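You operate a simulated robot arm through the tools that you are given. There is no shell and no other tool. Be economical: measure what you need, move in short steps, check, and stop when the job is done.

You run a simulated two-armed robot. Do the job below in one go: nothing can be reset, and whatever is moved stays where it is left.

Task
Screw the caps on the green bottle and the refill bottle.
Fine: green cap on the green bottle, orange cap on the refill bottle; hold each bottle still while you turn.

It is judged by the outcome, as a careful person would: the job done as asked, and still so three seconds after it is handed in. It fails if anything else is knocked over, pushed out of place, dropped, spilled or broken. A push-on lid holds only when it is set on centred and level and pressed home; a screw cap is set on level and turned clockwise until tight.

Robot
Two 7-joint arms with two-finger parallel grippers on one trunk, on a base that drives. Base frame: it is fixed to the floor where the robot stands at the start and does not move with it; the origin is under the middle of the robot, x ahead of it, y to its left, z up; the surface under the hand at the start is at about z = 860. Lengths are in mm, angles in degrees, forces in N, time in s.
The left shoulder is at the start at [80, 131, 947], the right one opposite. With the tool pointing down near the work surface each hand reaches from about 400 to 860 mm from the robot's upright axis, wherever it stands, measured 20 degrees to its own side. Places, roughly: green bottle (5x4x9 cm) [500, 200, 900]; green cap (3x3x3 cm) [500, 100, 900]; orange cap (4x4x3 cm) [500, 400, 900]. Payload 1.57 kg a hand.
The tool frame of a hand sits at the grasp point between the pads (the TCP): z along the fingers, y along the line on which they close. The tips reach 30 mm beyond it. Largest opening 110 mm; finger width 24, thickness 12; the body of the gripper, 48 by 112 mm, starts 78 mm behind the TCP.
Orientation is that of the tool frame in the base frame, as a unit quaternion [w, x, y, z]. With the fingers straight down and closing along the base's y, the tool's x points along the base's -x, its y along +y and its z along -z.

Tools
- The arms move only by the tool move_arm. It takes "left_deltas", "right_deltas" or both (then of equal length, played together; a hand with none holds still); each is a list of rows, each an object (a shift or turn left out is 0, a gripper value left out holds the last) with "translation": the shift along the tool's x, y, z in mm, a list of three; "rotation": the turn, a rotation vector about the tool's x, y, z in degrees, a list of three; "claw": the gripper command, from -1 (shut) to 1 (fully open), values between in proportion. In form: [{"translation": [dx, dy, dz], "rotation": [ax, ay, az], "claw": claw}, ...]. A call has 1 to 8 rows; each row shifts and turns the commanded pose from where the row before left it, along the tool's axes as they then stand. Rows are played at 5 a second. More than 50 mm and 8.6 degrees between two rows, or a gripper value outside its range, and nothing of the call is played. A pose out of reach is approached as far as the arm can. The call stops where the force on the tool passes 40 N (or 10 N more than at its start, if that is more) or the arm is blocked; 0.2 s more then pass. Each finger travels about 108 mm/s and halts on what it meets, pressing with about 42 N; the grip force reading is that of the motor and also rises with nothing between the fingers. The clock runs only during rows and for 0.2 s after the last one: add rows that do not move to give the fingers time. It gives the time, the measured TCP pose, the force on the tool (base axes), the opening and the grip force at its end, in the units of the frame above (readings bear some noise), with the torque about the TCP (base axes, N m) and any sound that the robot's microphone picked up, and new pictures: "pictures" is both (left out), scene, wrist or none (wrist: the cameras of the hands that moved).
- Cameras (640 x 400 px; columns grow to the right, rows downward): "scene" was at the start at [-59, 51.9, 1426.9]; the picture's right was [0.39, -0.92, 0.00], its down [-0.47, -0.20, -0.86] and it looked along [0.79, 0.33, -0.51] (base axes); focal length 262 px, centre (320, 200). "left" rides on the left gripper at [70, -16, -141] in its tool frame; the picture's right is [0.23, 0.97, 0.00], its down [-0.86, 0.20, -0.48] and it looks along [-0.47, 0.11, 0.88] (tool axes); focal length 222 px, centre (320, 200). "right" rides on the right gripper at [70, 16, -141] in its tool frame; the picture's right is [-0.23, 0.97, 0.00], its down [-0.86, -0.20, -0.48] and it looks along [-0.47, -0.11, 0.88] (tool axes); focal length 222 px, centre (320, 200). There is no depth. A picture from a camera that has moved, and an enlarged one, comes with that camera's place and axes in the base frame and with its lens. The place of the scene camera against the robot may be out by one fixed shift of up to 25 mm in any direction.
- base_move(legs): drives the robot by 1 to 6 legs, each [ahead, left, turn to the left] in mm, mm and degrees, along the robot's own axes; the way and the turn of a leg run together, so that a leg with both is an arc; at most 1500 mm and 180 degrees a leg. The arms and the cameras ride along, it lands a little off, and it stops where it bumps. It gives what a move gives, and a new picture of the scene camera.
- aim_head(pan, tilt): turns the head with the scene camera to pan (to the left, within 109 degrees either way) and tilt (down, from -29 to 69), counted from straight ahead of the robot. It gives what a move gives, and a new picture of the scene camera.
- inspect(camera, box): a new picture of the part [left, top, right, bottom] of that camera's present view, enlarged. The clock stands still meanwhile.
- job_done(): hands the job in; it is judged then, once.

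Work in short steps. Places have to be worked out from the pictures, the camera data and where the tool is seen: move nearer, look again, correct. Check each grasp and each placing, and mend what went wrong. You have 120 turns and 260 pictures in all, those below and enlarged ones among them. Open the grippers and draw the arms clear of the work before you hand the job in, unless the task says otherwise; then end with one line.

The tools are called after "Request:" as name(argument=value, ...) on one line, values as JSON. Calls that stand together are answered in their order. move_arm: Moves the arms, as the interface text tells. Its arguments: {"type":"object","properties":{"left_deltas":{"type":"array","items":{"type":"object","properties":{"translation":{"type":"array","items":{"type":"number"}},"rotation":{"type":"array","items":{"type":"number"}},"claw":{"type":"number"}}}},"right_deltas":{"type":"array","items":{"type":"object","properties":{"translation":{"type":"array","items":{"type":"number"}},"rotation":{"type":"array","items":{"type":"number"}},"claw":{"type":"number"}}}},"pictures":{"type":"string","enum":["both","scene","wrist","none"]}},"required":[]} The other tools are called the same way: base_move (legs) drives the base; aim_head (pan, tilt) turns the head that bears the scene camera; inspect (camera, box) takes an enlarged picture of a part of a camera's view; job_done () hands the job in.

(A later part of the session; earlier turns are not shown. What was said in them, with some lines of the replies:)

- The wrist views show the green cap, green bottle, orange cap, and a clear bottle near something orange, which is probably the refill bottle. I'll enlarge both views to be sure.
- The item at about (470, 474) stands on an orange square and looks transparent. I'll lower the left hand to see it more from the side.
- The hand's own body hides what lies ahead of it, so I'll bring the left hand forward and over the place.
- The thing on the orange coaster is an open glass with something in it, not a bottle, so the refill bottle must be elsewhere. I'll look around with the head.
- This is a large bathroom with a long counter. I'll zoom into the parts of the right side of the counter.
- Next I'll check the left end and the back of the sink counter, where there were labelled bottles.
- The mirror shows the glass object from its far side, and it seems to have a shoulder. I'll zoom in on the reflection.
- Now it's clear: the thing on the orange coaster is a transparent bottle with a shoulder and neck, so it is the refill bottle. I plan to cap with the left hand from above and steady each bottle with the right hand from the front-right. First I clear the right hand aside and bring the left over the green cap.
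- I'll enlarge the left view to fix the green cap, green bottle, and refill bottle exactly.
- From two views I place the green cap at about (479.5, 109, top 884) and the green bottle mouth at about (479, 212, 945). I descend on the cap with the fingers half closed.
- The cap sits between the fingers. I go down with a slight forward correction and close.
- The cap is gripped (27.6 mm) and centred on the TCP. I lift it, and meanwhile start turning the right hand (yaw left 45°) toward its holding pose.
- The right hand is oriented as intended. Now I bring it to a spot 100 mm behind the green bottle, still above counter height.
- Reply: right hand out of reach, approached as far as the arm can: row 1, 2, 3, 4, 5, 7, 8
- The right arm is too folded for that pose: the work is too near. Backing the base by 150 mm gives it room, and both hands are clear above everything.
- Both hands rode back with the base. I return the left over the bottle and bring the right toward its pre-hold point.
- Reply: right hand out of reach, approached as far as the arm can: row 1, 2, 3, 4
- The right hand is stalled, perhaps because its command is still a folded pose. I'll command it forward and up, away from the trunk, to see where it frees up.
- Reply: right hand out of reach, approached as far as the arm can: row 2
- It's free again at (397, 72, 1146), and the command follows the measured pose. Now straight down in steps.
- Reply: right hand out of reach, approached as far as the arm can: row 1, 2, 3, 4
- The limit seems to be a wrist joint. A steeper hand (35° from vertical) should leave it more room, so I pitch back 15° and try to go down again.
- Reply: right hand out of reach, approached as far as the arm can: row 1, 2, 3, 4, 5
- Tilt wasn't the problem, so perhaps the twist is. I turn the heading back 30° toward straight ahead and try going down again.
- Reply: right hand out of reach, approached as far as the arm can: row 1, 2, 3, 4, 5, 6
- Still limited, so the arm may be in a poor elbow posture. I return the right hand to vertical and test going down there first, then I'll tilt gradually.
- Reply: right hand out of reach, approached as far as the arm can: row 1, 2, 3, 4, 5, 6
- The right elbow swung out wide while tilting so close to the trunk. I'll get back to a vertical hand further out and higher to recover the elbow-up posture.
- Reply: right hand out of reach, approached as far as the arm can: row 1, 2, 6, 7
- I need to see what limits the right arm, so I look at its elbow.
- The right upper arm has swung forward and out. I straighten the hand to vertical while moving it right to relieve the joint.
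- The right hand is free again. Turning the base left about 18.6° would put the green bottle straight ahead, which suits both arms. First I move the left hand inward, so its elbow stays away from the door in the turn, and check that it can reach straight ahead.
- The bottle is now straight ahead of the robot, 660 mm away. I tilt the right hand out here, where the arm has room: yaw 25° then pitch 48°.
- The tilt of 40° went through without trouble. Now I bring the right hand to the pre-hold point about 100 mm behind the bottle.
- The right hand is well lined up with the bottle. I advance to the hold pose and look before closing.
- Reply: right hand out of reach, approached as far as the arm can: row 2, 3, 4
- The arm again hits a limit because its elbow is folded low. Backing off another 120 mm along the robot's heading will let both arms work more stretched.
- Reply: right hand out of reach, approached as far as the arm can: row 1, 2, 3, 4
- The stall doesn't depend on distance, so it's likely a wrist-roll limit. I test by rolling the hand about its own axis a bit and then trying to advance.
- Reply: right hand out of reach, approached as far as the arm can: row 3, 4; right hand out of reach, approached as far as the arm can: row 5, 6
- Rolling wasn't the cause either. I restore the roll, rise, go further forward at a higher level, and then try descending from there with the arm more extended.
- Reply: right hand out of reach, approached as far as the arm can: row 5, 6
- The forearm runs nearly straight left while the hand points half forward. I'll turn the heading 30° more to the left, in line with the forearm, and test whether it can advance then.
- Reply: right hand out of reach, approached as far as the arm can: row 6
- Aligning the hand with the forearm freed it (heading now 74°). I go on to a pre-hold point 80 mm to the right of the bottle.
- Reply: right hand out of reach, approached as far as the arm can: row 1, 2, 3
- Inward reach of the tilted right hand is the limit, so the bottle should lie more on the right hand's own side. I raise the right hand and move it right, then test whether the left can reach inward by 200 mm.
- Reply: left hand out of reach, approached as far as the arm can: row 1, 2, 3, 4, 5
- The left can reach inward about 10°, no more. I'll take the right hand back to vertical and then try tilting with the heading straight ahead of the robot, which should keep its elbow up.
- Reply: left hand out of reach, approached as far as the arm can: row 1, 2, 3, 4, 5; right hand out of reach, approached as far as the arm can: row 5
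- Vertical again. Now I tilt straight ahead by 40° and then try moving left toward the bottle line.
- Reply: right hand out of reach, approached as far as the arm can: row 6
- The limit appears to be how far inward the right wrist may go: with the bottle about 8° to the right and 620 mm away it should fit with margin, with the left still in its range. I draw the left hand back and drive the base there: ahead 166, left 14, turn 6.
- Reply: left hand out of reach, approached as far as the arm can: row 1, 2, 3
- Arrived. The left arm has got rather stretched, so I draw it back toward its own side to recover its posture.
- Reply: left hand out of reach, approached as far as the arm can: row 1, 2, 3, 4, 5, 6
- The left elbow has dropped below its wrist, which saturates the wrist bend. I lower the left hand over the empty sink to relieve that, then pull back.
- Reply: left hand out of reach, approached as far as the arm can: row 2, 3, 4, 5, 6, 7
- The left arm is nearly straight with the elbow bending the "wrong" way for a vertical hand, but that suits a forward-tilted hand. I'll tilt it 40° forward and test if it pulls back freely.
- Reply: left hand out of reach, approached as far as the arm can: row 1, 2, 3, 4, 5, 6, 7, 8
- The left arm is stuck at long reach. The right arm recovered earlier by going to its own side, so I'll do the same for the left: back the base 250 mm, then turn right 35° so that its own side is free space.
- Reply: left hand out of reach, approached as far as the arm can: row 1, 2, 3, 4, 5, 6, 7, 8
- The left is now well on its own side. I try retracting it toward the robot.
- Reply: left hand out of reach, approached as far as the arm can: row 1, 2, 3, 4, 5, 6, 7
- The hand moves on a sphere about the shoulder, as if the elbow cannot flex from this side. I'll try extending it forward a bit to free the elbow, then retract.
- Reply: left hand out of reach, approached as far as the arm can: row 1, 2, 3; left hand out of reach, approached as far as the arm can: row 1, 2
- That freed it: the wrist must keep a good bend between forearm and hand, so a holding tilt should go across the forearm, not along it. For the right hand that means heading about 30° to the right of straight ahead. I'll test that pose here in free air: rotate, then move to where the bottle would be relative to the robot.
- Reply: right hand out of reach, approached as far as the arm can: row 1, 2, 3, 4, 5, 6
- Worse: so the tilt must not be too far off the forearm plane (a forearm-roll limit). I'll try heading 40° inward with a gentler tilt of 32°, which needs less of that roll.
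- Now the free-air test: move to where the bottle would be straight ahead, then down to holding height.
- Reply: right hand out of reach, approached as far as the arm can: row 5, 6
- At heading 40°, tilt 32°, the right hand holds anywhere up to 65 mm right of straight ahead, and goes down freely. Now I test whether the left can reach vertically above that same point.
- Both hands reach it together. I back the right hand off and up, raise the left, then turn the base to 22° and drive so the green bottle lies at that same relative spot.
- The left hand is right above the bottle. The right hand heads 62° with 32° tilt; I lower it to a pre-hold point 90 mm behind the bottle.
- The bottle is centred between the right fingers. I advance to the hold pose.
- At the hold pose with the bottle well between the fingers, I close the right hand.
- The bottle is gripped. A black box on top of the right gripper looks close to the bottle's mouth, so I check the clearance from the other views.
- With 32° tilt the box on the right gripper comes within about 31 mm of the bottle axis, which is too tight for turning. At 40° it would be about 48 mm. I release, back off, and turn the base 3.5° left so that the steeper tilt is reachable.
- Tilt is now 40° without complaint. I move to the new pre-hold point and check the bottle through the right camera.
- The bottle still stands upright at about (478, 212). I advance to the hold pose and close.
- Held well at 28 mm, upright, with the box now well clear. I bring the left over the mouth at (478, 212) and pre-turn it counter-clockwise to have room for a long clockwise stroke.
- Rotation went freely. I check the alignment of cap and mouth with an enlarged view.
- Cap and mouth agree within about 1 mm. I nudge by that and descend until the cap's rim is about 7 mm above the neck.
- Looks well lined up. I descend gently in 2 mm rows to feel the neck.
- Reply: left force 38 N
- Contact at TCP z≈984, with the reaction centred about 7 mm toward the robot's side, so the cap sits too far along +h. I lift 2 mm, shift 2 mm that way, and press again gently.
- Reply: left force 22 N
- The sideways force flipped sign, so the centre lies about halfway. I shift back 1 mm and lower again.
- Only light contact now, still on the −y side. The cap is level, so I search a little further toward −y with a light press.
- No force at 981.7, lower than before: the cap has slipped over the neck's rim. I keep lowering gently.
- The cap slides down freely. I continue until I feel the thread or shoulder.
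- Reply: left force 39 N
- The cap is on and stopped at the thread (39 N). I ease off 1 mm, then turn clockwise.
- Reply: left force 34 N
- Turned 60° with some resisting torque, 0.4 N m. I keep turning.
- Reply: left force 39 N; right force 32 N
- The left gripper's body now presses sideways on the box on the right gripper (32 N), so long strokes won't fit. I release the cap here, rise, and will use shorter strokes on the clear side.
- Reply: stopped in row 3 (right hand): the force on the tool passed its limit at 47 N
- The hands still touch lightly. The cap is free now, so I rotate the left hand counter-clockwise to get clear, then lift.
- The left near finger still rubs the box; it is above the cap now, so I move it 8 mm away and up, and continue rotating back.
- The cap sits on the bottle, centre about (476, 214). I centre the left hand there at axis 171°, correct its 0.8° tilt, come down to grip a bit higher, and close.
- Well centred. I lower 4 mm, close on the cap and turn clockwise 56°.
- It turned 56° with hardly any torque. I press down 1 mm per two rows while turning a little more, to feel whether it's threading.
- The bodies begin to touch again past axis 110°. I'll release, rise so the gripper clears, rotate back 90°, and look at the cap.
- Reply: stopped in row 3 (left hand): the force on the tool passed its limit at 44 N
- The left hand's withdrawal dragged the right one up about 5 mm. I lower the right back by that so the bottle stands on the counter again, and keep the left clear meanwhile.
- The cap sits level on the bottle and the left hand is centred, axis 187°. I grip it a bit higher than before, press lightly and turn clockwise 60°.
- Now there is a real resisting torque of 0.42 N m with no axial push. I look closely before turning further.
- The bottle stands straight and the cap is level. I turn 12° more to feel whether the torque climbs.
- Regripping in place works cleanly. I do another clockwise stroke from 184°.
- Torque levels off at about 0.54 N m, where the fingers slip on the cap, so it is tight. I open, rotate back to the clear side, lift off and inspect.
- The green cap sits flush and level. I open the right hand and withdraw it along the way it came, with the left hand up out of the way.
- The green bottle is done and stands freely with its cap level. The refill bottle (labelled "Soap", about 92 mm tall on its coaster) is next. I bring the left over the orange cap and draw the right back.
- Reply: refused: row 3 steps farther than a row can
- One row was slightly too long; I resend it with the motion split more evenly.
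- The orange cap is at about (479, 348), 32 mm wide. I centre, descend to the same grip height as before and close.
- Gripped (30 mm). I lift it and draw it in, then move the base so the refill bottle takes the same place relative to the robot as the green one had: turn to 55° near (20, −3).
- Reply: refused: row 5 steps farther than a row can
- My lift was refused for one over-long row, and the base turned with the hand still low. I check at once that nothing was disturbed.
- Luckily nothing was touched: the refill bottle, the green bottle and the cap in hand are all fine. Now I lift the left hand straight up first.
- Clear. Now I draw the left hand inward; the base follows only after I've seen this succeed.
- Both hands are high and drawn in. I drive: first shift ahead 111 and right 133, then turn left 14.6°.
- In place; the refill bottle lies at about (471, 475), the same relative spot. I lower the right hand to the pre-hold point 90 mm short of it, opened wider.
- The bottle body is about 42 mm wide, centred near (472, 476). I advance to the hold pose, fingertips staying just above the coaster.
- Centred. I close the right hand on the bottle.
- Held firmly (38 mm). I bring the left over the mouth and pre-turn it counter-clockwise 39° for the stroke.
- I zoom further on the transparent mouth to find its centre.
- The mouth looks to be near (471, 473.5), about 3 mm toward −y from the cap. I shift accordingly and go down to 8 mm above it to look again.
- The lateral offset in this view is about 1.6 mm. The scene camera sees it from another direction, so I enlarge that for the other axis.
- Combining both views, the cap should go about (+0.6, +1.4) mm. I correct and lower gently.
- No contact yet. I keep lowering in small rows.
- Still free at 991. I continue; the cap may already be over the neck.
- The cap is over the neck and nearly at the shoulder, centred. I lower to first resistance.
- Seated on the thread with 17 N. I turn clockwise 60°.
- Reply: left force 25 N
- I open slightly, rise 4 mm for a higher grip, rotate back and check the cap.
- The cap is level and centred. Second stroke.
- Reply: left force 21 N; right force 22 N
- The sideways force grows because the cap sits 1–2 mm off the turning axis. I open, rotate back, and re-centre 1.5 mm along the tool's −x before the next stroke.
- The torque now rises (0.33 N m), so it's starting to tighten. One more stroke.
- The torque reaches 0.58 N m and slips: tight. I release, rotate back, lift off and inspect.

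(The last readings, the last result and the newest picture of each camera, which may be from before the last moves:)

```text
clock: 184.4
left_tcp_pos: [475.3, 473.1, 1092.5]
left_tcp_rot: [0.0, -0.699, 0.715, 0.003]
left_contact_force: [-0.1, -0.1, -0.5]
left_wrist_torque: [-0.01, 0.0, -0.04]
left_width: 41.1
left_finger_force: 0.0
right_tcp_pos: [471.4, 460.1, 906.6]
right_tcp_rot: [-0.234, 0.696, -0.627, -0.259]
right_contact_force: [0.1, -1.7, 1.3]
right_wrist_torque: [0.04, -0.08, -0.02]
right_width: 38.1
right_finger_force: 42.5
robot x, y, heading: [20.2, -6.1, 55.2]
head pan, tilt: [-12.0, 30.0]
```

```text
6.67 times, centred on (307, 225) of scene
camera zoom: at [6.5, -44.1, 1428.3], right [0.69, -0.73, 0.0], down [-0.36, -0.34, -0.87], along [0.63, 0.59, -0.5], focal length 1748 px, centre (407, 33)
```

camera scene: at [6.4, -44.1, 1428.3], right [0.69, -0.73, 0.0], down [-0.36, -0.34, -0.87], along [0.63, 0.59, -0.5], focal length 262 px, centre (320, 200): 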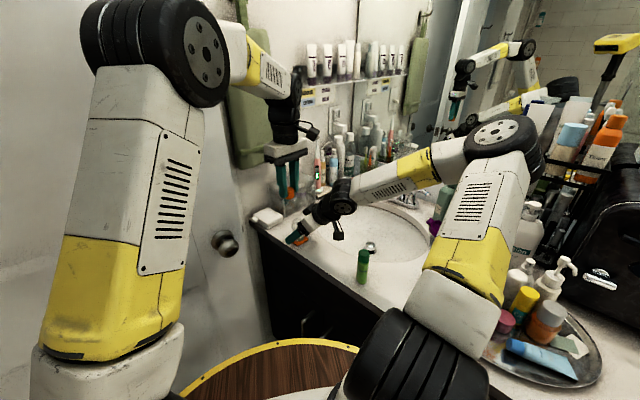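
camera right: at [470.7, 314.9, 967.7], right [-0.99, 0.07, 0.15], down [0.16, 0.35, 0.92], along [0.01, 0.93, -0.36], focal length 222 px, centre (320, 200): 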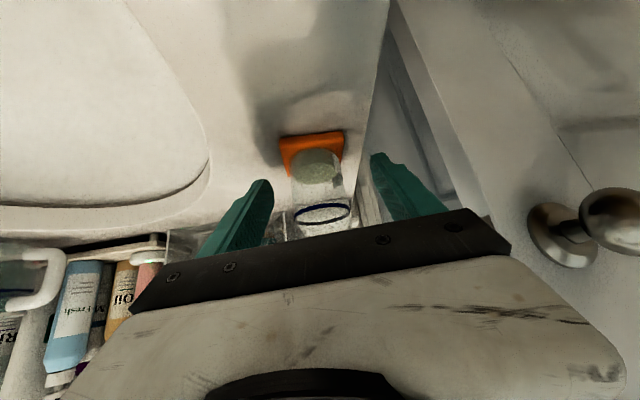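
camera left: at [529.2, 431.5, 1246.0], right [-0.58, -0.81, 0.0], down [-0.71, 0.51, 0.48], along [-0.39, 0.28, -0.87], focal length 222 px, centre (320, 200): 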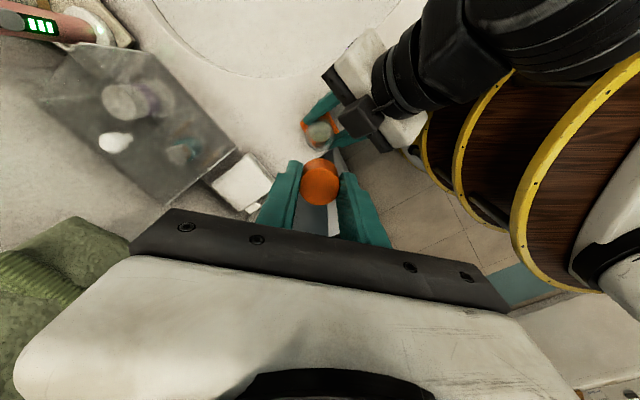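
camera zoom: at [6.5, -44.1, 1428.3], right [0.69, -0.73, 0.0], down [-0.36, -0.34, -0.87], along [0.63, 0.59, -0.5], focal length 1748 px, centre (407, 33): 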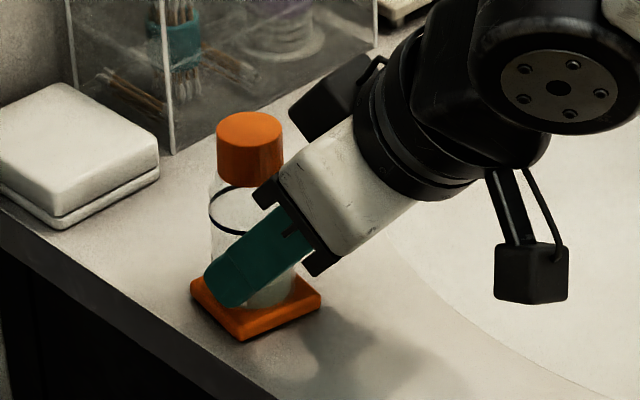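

The orange cap is on level. I open the right hand and withdraw it back and up the way it came.

Request:
move_arm(right_deltas=[{"claw": 0}, {"claw": 0.4}, {"translation": [6.7, 0, -27]}, {"translation": [6.7, 0, -27]}, {"translation": [6.7, 0, -27]}, {"translation": [-15, 0, -35]}, {"translation": [-15, 0, -35]}, {}], pictures="both")

Request:
inspect(camera="scene", box=[270, 190, 390, 290])

```text
clock: 186.2
left_tcp_pos: [474.2, 473.5, 1090.8]
left_tcp_rot: [0.0, -0.7, 0.714, 0.003]
left_contact_force: [0.0, -0.2, 0.5]
left_wrist_torque: [-0.03, -0.01, 0.02]
left_width: 41.3
left_finger_force: 0.0
right_tcp_pos: [478.8, 370.5, 1030.6]
right_tcp_rot: [-0.233, 0.697, -0.628, -0.258]
right_contact_force: [-0.1, 0.0, 0.2]
right_wrist_torque: [-0.02, 0.01, -0.01]
right_width: 76.9
right_finger_force: 0.1
robot x, y, heading: [21.5, -12.1, 55.5]
head pan, tilt: [-12.0, 30.0]
camera scene: at [6.5, -44.1, 1428.3], right [0.69, -0.73, 0.0], down [-0.36, -0.34, -0.87], along [0.63, 0.59, -0.5], focal length 262 px, centre (320, 200)
camera right: at [478.7, 225.4, 1091.3], right [-0.99, 0.07, 0.15], down [0.16, 0.35, 0.92], along [0.01, 0.93, -0.36], focal length 222 px, centre (320, 200)
```

scene: 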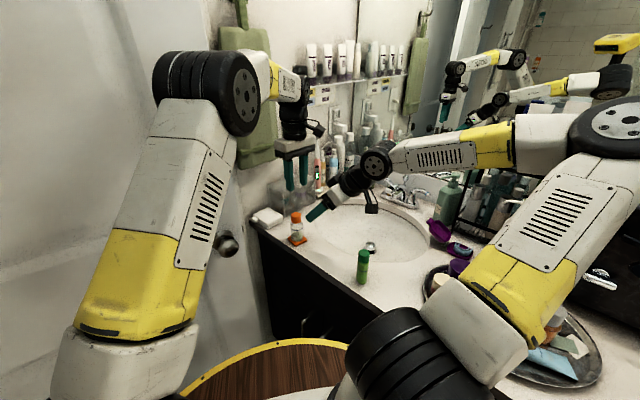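
right: 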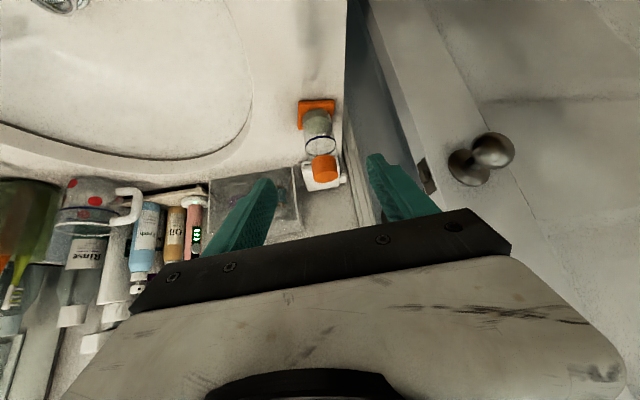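

```text
4.00 times, centred on (330, 240) of scene
camera zoom: at [6.5, -44.1, 1428.3], right [0.69, -0.73, 0.0], down [-0.36, -0.34, -0.87], along [0.63, 0.59, -0.5], focal length 1049 px, centre (280, 40)
```

zoom: 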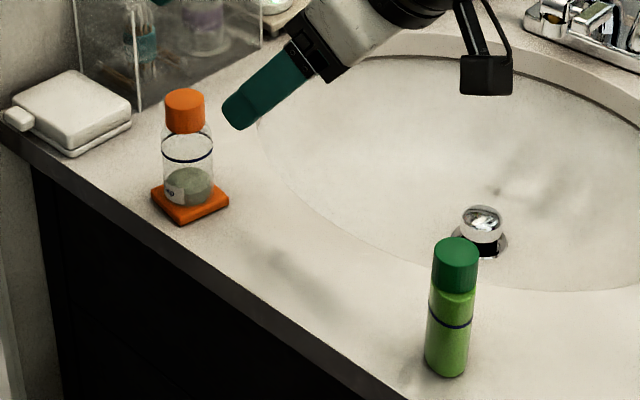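

Both bottles stand capped, coaster and glass in place. I raise both hands and then back the base away to clear the work.

Request:
move_arm(left_deltas=[{"translation": [0, 0, -30]}, {"translation": [0, 0, -30]}, {}], right_deltas=[{"translation": [-19, 0, -23], "claw": 1}, {"translation": [-19, 0, -23]}, {}], pictures="none")

Request:
base_move(legs=[[-200, 0, 0]])

Request:
inspect(camera="scene", box=[240, 160, 420, 270])

```text
clock: 187.0
left_tcp_pos: [471.0, 476.1, 1150.6]
left_tcp_rot: [0.0, -0.699, 0.715, 0.004]
left_contact_force: [0.1, -0.8, -0.2]
left_wrist_torque: [-0.02, 0.03, 0.03]
left_width: 41.3
left_finger_force: 0.0
right_tcp_pos: [479.0, 368.8, 1086.8]
right_tcp_rot: [-0.233, 0.697, -0.627, -0.259]
right_contact_force: [-0.9, -0.4, -0.6]
right_wrist_torque: [0.0, -0.01, -0.01]
right_width: 109.8
right_finger_force: 0.0
robot x, y, heading: [24.4, -6.5, 55.5]
head pan, tilt: [-12.0, 30.0]
```

```text
clock: 188.6
left_tcp_pos: [356.8, 318.3, 1150.1]
left_tcp_rot: [-0.001, -0.702, 0.712, 0.003]
left_contact_force: [-0.2, -0.4, -0.4]
left_wrist_torque: [-0.02, 0.01, 0.03]
left_width: 41.3
left_finger_force: 0.1
right_tcp_pos: [366.7, 209.9, 1087.1]
right_tcp_rot: [-0.233, 0.699, -0.625, -0.259]
right_contact_force: [0.5, 0.8, -0.1]
right_wrist_torque: [-0.01, 0.02, -0.02]
right_width: 110.0
right_finger_force: 0.1
robot x, y, heading: [-89.9, -168.7, 55.4]
head pan, tilt: [-12.0, 30.0]
camera scene: at [-103.6, -204.6, 1428.3], right [0.69, -0.72, 0.0], down [-0.36, -0.35, -0.87], along [0.63, 0.6, -0.5], focal length 262 px, centre (320, 200)
```

scene: 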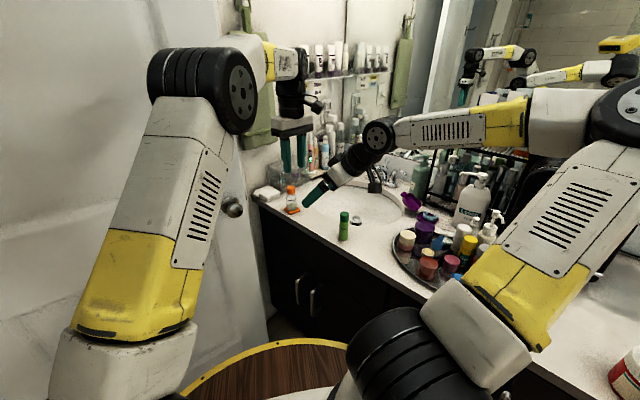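

```text
3.56 times, centred on (330, 215) of scene
camera zoom: at [-103.6, -204.6, 1428.3], right [0.69, -0.72, 0.0], down [-0.36, -0.35, -0.87], along [0.63, 0.6, -0.5], focal length 932 px, centre (284, 147)
```

zoom: 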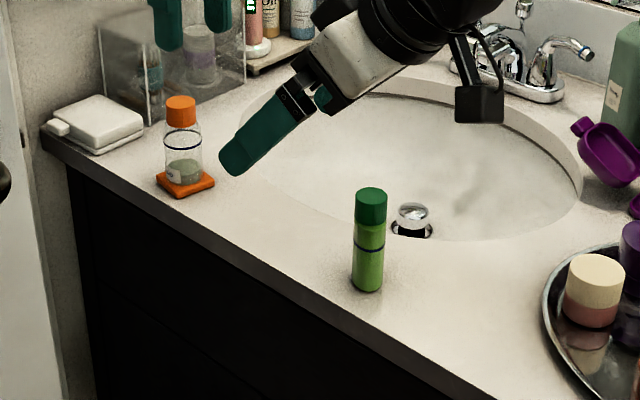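

Everything stands in order and both arms are clear. I open the left gripper fully and hand the job in.

Request:
move_arm(left_deltas=[{"claw": 1}, {}, {}, {}], pictures="none")

Request:
job_done()

```text
clock: 189.6
left_tcp_pos: [356.9, 317.2, 1149.2]
left_tcp_rot: [-0.001, -0.701, 0.713, 0.003]
left_contact_force: [-0.9, 0.3, 0.4]
left_wrist_torque: [-0.01, 0.02, 0.02]
left_width: 109.9
left_finger_force: 0.0
right_tcp_pos: [365.6, 210.4, 1086.9]
right_tcp_rot: [-0.233, 0.699, -0.624, -0.26]
right_contact_force: [0.1, 0.1, 0.4]
right_wrist_torque: [-0.01, 0.01, 0.01]
right_width: 109.8
right_finger_force: 0.1
robot x, y, heading: [-89.2, -168.7, 55.9]
head pan, tilt: [-12.0, 30.0]
```

```text
The job is handed in.
```

The green cap is screwed tight on the green bottle and the orange cap on the refill bottle; both bottles stand upright, each a few millimetres from where it was because holding it shifted it slightly, and nothing else was disturbed.
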